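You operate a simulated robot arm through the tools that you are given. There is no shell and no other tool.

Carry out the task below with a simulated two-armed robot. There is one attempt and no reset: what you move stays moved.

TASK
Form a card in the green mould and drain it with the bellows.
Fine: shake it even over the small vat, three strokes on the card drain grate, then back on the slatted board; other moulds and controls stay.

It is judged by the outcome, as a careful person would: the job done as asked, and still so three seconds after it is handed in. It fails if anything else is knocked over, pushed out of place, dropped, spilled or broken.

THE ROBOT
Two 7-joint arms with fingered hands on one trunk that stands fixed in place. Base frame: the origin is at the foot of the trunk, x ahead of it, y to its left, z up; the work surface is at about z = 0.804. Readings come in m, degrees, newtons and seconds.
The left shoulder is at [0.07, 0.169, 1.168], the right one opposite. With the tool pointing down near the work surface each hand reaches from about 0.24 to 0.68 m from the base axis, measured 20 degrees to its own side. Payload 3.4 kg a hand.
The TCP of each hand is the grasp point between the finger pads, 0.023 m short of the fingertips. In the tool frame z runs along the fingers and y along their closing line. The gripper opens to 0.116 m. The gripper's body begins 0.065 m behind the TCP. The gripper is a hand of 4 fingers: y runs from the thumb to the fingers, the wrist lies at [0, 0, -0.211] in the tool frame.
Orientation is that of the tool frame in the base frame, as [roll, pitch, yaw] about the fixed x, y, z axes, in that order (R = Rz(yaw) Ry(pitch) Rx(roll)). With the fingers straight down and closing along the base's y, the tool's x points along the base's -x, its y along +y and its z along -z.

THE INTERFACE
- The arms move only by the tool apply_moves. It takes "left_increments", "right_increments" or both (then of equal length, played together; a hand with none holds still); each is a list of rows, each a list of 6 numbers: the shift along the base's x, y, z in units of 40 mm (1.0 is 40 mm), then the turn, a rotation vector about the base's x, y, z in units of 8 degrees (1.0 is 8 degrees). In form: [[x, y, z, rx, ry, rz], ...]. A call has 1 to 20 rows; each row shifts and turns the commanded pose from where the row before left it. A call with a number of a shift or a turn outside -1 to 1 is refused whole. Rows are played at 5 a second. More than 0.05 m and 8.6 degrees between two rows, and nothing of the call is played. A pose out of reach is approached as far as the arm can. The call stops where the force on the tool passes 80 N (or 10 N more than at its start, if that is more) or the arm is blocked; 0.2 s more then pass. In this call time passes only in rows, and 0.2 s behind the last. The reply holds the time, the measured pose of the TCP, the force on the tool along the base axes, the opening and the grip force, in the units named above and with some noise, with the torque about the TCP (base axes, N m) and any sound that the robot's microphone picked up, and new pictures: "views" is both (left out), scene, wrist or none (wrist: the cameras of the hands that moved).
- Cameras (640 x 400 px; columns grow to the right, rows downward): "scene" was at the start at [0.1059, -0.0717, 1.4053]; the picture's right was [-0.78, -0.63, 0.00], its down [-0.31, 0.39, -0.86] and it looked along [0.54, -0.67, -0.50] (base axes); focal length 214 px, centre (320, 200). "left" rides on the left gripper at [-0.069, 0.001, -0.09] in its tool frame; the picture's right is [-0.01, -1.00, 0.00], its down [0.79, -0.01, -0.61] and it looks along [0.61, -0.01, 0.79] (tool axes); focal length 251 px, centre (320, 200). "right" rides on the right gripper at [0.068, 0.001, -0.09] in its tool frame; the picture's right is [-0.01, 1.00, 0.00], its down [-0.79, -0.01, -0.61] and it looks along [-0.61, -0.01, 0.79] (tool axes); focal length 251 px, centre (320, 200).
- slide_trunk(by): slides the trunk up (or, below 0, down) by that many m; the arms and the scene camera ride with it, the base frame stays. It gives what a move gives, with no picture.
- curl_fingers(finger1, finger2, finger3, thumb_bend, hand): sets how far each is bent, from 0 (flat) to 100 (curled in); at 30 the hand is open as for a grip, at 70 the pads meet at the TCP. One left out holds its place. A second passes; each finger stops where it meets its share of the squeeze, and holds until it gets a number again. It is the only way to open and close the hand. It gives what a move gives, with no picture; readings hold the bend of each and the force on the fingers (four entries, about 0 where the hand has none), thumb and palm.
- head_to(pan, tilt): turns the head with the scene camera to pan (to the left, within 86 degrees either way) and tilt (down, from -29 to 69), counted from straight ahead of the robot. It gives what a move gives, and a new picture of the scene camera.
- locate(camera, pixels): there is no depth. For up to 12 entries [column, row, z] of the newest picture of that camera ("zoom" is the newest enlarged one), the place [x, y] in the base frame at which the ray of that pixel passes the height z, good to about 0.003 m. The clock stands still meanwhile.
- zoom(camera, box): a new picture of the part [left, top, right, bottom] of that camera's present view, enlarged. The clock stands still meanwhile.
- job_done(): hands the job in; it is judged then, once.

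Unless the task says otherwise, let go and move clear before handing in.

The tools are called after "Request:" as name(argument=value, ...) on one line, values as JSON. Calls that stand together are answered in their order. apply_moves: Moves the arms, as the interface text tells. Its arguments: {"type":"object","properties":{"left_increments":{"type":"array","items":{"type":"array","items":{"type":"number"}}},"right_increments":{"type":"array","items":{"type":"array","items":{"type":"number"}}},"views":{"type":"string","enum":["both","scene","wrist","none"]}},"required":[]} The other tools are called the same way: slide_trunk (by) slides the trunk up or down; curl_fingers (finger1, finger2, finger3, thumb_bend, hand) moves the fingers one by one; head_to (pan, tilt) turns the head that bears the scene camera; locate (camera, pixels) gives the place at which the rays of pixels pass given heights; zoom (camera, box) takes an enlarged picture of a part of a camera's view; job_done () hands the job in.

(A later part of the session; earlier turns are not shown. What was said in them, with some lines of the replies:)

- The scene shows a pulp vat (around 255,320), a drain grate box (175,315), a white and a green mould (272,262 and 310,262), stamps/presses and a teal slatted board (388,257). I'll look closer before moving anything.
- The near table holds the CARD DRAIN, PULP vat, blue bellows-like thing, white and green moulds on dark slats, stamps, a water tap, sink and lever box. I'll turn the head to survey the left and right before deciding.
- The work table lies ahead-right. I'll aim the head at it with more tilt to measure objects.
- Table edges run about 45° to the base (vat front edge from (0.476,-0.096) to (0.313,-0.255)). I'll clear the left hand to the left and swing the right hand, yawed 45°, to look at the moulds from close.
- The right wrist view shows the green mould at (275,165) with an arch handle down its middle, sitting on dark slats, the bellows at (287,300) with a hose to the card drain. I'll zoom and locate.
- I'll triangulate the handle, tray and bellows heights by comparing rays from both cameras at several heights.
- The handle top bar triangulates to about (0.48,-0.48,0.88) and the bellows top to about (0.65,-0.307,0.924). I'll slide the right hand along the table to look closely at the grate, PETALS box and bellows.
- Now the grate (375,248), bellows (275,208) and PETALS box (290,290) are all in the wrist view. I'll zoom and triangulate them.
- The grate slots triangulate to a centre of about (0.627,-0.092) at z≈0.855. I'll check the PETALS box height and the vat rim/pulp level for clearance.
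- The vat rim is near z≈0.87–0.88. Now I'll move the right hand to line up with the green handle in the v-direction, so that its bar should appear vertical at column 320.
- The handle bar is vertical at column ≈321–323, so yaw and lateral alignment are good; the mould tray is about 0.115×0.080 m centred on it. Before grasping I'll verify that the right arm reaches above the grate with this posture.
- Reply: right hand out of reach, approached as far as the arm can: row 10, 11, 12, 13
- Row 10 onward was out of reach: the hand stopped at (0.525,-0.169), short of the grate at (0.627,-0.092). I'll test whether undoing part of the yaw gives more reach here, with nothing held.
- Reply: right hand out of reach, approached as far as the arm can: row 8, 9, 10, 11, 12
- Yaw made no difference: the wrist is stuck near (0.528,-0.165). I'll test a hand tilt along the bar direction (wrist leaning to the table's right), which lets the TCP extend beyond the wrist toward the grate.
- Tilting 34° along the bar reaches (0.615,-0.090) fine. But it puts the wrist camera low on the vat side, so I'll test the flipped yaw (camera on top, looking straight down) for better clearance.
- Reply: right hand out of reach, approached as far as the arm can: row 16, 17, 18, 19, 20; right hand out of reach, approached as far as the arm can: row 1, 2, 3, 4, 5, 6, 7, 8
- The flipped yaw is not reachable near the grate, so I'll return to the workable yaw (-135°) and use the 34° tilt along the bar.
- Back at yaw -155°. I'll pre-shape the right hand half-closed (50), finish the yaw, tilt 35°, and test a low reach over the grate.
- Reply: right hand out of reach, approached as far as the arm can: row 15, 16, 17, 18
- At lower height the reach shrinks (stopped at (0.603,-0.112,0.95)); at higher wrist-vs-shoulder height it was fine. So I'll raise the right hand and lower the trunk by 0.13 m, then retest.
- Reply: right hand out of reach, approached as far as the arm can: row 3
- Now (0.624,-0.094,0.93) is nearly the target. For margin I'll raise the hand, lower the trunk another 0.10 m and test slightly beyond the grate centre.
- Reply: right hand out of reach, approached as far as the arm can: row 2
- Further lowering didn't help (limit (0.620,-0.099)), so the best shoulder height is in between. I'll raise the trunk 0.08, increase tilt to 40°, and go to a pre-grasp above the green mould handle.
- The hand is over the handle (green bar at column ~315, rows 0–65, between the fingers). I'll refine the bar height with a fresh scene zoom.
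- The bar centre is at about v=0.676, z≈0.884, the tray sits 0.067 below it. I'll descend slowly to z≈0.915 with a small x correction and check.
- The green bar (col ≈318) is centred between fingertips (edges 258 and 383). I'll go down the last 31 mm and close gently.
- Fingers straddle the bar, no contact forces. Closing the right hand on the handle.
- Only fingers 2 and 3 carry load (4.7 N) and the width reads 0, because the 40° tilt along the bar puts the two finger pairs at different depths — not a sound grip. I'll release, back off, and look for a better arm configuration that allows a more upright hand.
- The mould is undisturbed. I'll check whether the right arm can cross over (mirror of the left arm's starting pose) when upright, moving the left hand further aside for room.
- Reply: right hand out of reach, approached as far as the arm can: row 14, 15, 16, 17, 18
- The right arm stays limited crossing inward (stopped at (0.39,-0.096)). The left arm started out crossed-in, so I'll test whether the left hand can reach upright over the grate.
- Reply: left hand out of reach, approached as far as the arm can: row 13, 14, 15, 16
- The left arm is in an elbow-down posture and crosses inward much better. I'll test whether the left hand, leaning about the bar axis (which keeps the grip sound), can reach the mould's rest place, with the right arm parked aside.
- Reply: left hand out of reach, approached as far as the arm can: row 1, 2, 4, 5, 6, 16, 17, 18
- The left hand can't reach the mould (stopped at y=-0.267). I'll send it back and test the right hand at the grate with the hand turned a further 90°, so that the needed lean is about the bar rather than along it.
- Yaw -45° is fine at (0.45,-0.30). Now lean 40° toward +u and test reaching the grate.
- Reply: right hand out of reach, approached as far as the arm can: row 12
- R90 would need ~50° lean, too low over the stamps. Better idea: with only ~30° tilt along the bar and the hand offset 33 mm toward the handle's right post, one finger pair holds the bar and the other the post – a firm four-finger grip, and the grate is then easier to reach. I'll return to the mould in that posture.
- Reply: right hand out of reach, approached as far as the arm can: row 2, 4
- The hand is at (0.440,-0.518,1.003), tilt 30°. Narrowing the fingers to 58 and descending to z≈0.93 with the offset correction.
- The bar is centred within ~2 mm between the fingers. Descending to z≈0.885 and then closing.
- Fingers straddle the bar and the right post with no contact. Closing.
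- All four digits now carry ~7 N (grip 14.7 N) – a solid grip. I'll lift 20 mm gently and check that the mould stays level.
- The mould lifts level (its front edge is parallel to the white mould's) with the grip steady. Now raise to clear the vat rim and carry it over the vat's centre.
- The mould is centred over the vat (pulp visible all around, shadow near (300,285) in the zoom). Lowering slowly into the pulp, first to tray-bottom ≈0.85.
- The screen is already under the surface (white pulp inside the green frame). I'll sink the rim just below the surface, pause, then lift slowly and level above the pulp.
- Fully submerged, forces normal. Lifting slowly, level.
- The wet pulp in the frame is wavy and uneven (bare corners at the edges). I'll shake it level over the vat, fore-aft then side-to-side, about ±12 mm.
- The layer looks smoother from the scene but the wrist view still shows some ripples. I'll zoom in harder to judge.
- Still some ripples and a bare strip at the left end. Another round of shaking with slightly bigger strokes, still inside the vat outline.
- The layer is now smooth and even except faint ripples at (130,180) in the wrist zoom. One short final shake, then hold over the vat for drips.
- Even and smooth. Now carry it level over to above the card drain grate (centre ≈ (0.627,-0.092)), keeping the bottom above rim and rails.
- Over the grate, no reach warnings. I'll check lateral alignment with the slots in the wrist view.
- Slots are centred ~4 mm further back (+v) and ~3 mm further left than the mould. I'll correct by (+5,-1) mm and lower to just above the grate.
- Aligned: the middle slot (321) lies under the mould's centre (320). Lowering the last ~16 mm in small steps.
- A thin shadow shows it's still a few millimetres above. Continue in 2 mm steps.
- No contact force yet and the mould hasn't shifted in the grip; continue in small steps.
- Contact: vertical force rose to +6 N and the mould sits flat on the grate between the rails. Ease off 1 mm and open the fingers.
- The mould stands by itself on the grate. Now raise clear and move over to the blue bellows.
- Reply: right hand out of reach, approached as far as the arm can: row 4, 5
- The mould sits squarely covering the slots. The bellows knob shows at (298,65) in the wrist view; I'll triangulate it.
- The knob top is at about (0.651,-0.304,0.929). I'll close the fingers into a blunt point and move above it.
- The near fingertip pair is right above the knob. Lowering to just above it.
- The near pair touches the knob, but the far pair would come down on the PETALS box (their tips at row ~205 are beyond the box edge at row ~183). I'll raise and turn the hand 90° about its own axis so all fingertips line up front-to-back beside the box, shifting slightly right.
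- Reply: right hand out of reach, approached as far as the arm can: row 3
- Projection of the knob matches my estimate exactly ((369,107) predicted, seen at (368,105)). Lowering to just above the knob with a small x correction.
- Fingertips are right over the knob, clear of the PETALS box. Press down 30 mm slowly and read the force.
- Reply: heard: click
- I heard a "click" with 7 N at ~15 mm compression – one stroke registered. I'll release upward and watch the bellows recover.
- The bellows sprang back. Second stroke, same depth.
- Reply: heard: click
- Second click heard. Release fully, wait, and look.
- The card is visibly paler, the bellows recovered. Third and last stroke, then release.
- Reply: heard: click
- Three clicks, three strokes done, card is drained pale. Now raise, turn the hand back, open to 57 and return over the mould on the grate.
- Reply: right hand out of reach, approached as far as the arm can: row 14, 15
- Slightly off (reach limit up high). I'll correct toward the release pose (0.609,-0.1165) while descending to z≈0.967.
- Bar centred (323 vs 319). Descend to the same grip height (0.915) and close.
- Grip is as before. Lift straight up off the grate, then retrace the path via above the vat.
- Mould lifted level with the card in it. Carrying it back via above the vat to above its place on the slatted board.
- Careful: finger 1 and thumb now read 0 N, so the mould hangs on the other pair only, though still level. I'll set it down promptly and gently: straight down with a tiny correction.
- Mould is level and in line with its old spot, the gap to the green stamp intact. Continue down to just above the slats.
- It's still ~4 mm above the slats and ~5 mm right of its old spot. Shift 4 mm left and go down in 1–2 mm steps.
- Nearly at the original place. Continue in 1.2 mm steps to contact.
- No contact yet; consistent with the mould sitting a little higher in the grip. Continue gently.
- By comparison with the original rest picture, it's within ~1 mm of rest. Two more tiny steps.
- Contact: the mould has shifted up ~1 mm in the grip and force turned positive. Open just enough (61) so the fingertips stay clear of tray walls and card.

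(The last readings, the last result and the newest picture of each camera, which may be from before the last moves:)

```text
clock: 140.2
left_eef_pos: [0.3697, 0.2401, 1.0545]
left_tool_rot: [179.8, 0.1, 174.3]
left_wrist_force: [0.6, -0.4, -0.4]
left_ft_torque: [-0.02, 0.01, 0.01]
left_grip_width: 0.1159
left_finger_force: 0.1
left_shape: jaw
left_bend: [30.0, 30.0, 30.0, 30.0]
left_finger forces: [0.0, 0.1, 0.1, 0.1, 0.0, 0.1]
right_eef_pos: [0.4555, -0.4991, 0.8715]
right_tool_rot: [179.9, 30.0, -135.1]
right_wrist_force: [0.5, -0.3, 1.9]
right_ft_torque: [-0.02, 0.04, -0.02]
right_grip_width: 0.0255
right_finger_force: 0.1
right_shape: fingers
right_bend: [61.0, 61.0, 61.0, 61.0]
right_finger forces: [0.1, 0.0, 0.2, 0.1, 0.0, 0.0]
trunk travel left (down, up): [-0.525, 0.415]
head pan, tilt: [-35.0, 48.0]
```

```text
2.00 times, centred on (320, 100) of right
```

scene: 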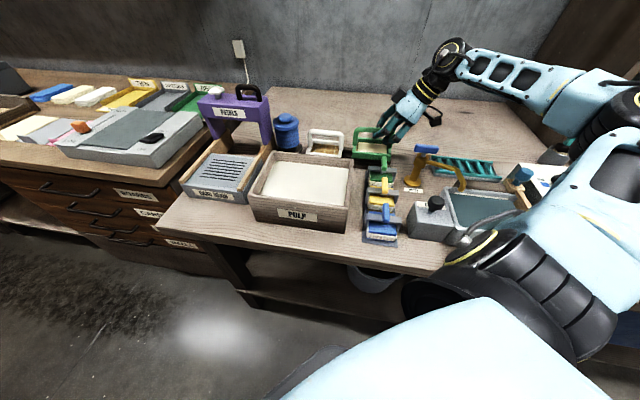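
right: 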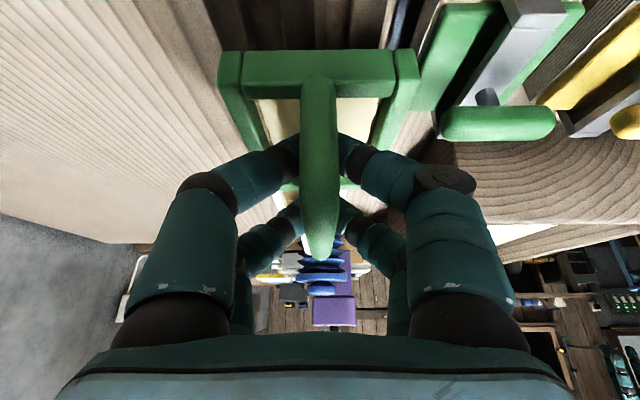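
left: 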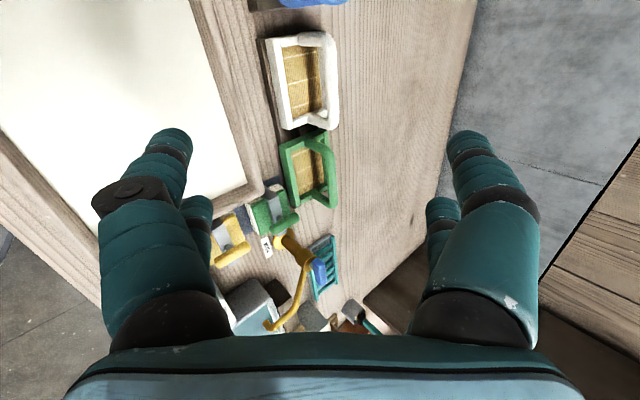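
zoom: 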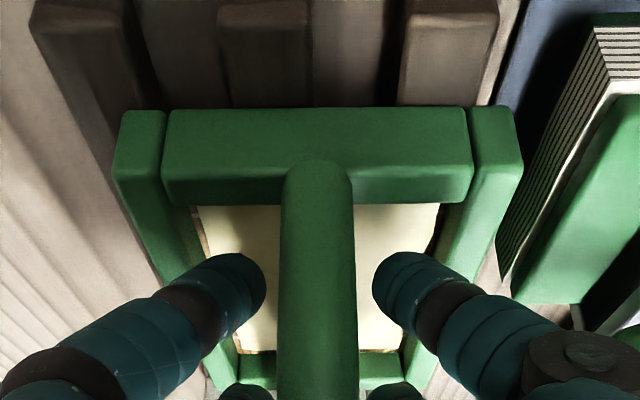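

Released; a slight 1.9 N upward force suggests a fingertip is close to the tray, so lift straight up slowly.

Request:
apply_moves(right_increments=[[0, 0, 0.15, 0, 0, 0], [0, 0, 0.3, 0, 0, 0], [0, 0, 0.5, 0, 0, 0], [0, 0, 0.7, 0, 0, 0], [0, 0, 0.8, 0, 0, 0], [0, 0, 0.8, 0, 0, 0]], views="both")

Request:
zoom(camera="scene", box=[330, 110, 420, 180])

Request:
zoom(camera="right", box=[180, 0, 460, 200])

```text
clock: 141.7
left_eef_pos: [0.3692, 0.2403, 1.0561]
left_tool_rot: [-179.9, 0.1, 174.4]
left_wrist_force: [-0.8, -0.5, 0.1]
left_ft_torque: [-0.01, -0.02, 0.02]
left_grip_width: 0.116
left_finger_force: 0.0
left_shape: jaw
left_bend: [30.0, 30.0, 30.0, 30.0]
left_finger forces: [0.0, 0.0, 0.0, 0.0, 0.0, 0.0]
right_eef_pos: [0.4553, -0.4981, 1.0043]
right_tool_rot: [180.0, 30.0, -135.1]
right_wrist_force: [0.2, 0.3, 0.2]
right_ft_torque: [-0.01, 0.03, 0.01]
right_grip_width: 0.0254
right_finger_force: 0.2
right_shape: fingers
right_bend: [61.0, 61.0, 61.0, 61.0]
right_finger forces: [0.0, 0.1, 0.0, 0.0, 0.1, 0.0]
trunk travel left (down, up): [-0.525, 0.415]
head pan, tilt: [-35.0, 48.0]
```

scene: 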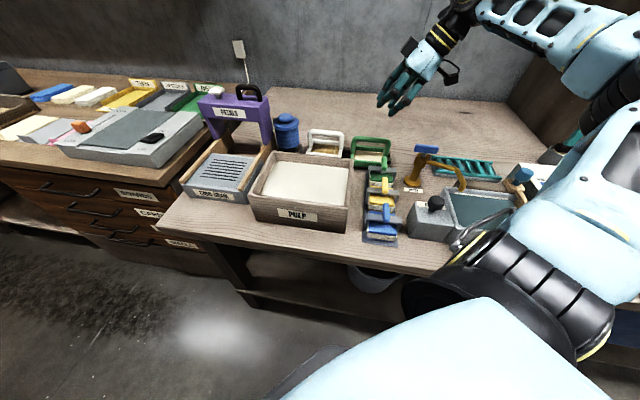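
right: 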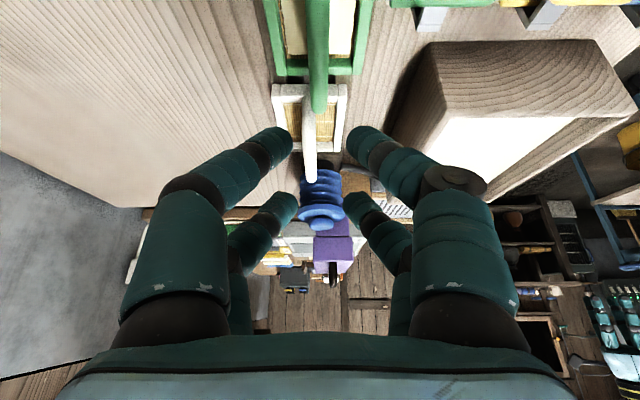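

```text
5.71 times, centred on (375, 145) of scene
```

zoom: 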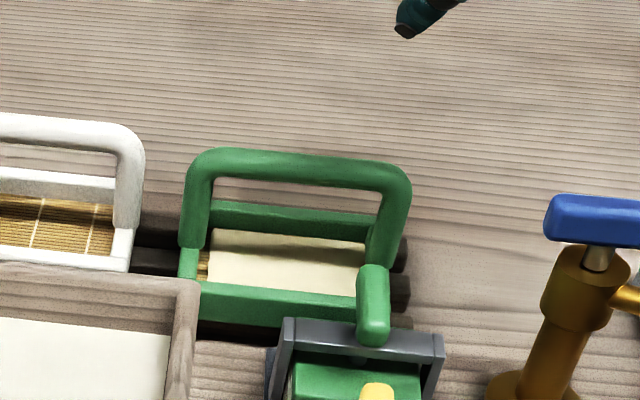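

```text
2.00 times, centred on (320, 100) of right
```

zoom: 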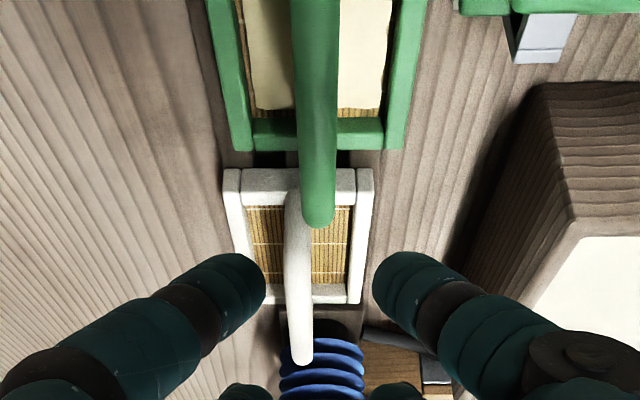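

The mould is back on the slats with the card in it. I'll compare with the original rest picture using the same zoom box.

Request:
zoom(camera="scene", box=[290, 110, 430, 200])

Request:
locate(camera="zoom", pixels=[[300, 125, 0.885], [362, 127, 0.885], [430, 133, 0.885]])

```text
4.44 times, centred on (360, 155) of scene
```

zoom: 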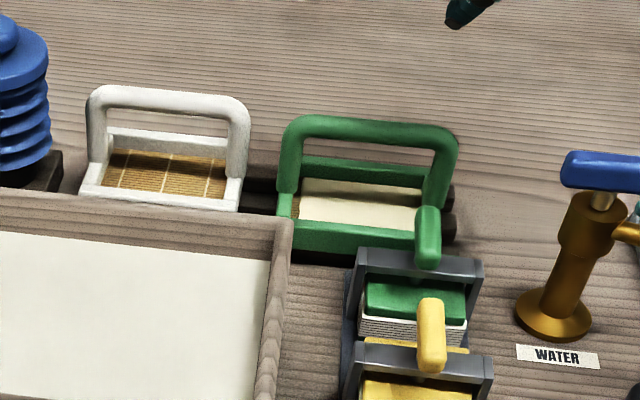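

```text
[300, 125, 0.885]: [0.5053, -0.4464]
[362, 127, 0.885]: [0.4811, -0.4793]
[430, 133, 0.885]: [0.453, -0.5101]
```

The mould sits flat, within ~4 mm of its original position; white mould, stamps and tap are unchanged. Retreat the right hand up and clear, then do a final check.

Request:
apply_moves(right_increments=[[0, 0, 0.8, 0, 0, 0], [0, 0, 0.8, 0, 0, 0], [-0.3, 0.1, 0.5, -0.53, 0.53, 0], [-0.4, 0.1, 0.2, -0.53, 0.53, 0], [-0.4, 0.1, 0, -0.53, 0.53, 0], [-0.4, 0.1, 0, -0.53, 0.53, 0], [-0.4, 0.1, 0, -0.53, 0.53, 0], [-0.4, 0.1, 0, 0, 0, 0], [-0.4, 0.1, 0, 0, 0, 0]], views="both")

Request:
zoom(camera="scene", box=[160, 80, 330, 260])

Request:
zoom(camera="scene", box=[290, 100, 450, 250])

```text
clock: 143.7
left_eef_pos: [0.3697, 0.2409, 1.0555]
left_tool_rot: [-180.0, 0.1, 174.4]
left_wrist_force: [0.0, -0.8, 0.1]
left_ft_torque: [-0.01, 0.02, -0.01]
left_grip_width: 0.116
left_finger_force: 0.0
left_shape: jaw
left_bend: [30.0, 30.0, 30.0, 30.0]
left_finger forces: [0.0, 0.1, 0.0, 0.0, 0.0, 0.0]
right_eef_pos: [0.3465, -0.4706, 1.094]
right_tool_rot: [180.0, 0.0, -135.2]
right_wrist_force: [0.0, -0.7, -0.9]
right_ft_torque: [0.0, 0.0, -0.01]
right_grip_width: 0.0255
right_finger_force: 0.1
right_shape: fingers
right_bend: [61.0, 61.0, 61.0, 61.0]
right_finger forces: [0.0, 0.0, 0.1, 0.0, 0.0, 0.0]
trunk travel left (down, up): [-0.525, 0.415]
head pan, tilt: [-35.0, 48.0]
```

scene: 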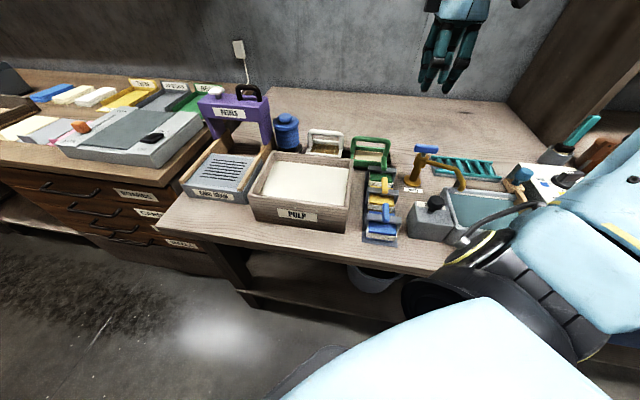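
right: 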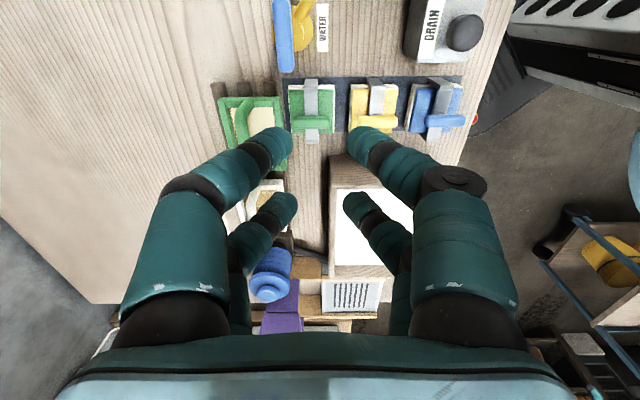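

```text
2.22 times, centred on (245, 170) of scene
```

zoom: 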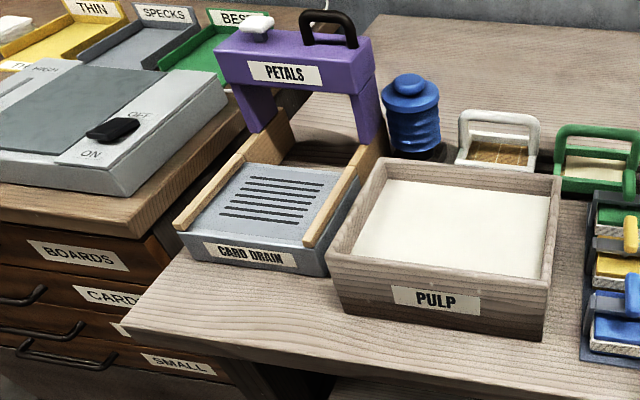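

```text
2.67 times, centred on (370, 175) of scene
```

zoom: 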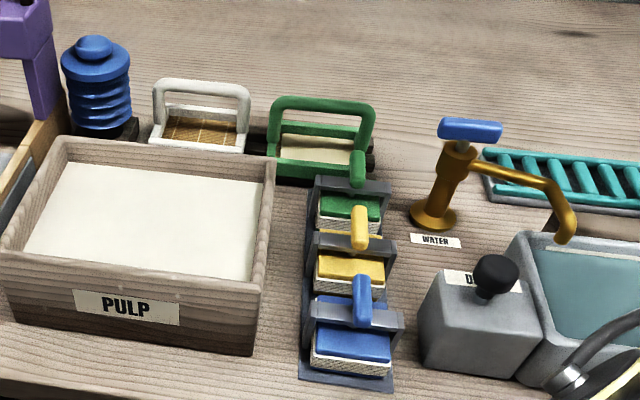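

Everything else is in place and dry. One last close look at the green mould from the wrist camera.

Request:
zoom(camera="right", box=[200, 60, 360, 180])

Request:
zoom(camera="scene", box=[335, 125, 405, 180])

```text
3.33 times, centred on (280, 120) of right
```

zoom: 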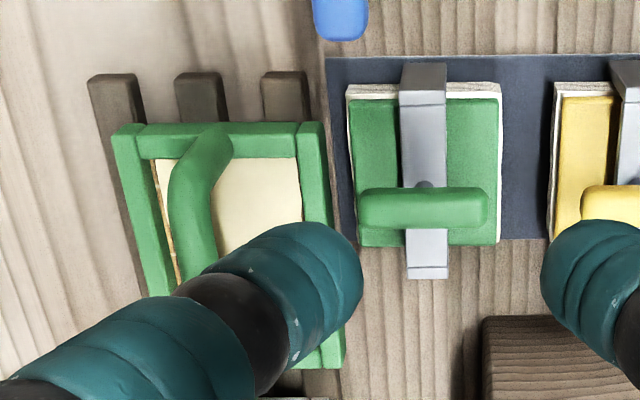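

```text
7.27 times, centred on (370, 152) of scene
```

zoom: 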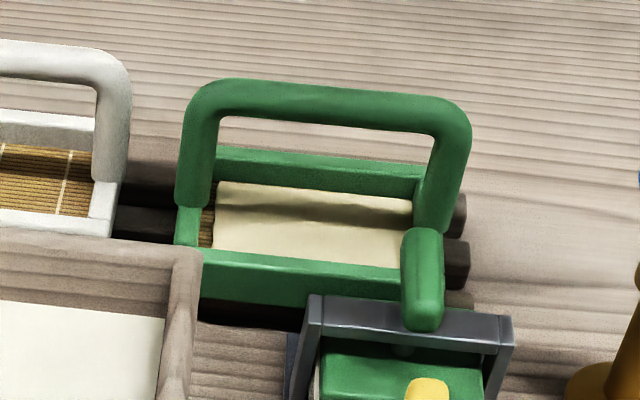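

The green mould lies flat on the slatted board, aligned and holding an even, drained card. The bellows, white mould, stamps and tap are untouched and both hands are clear, so I'm handing in.

Request:
job_done()

```text
The job is handed in.
```

The card is formed in the green mould and drained. The mould is back on the slatted board with the card in it, and I handed the job in with both hands empty and clear.

- **Forming:** I dipped the mould in the PULP vat and shook it level over the vat until the layer looked smooth.
- **Draining:** With the mould on the card drain grate, I pressed the bellows three times. Each press gave one click and the bellows sprang back. The card turned visibly paler.
- **Return:** The mould sits flat on the slats, a few millimetres to the right of where it started and turned by about a degree.
- **Everything else:** In the final pictures the white mould, stamps, tap, PETALS box and controls look unmoved, and I saw no drips on the table.

On the way back, two of the four fingers lost contact with the handle. The mould stayed level and did not drop. At release the wrist read about 2 N upward, so a fingertip may have touched the tray or card. The card still looked smooth afterwards.
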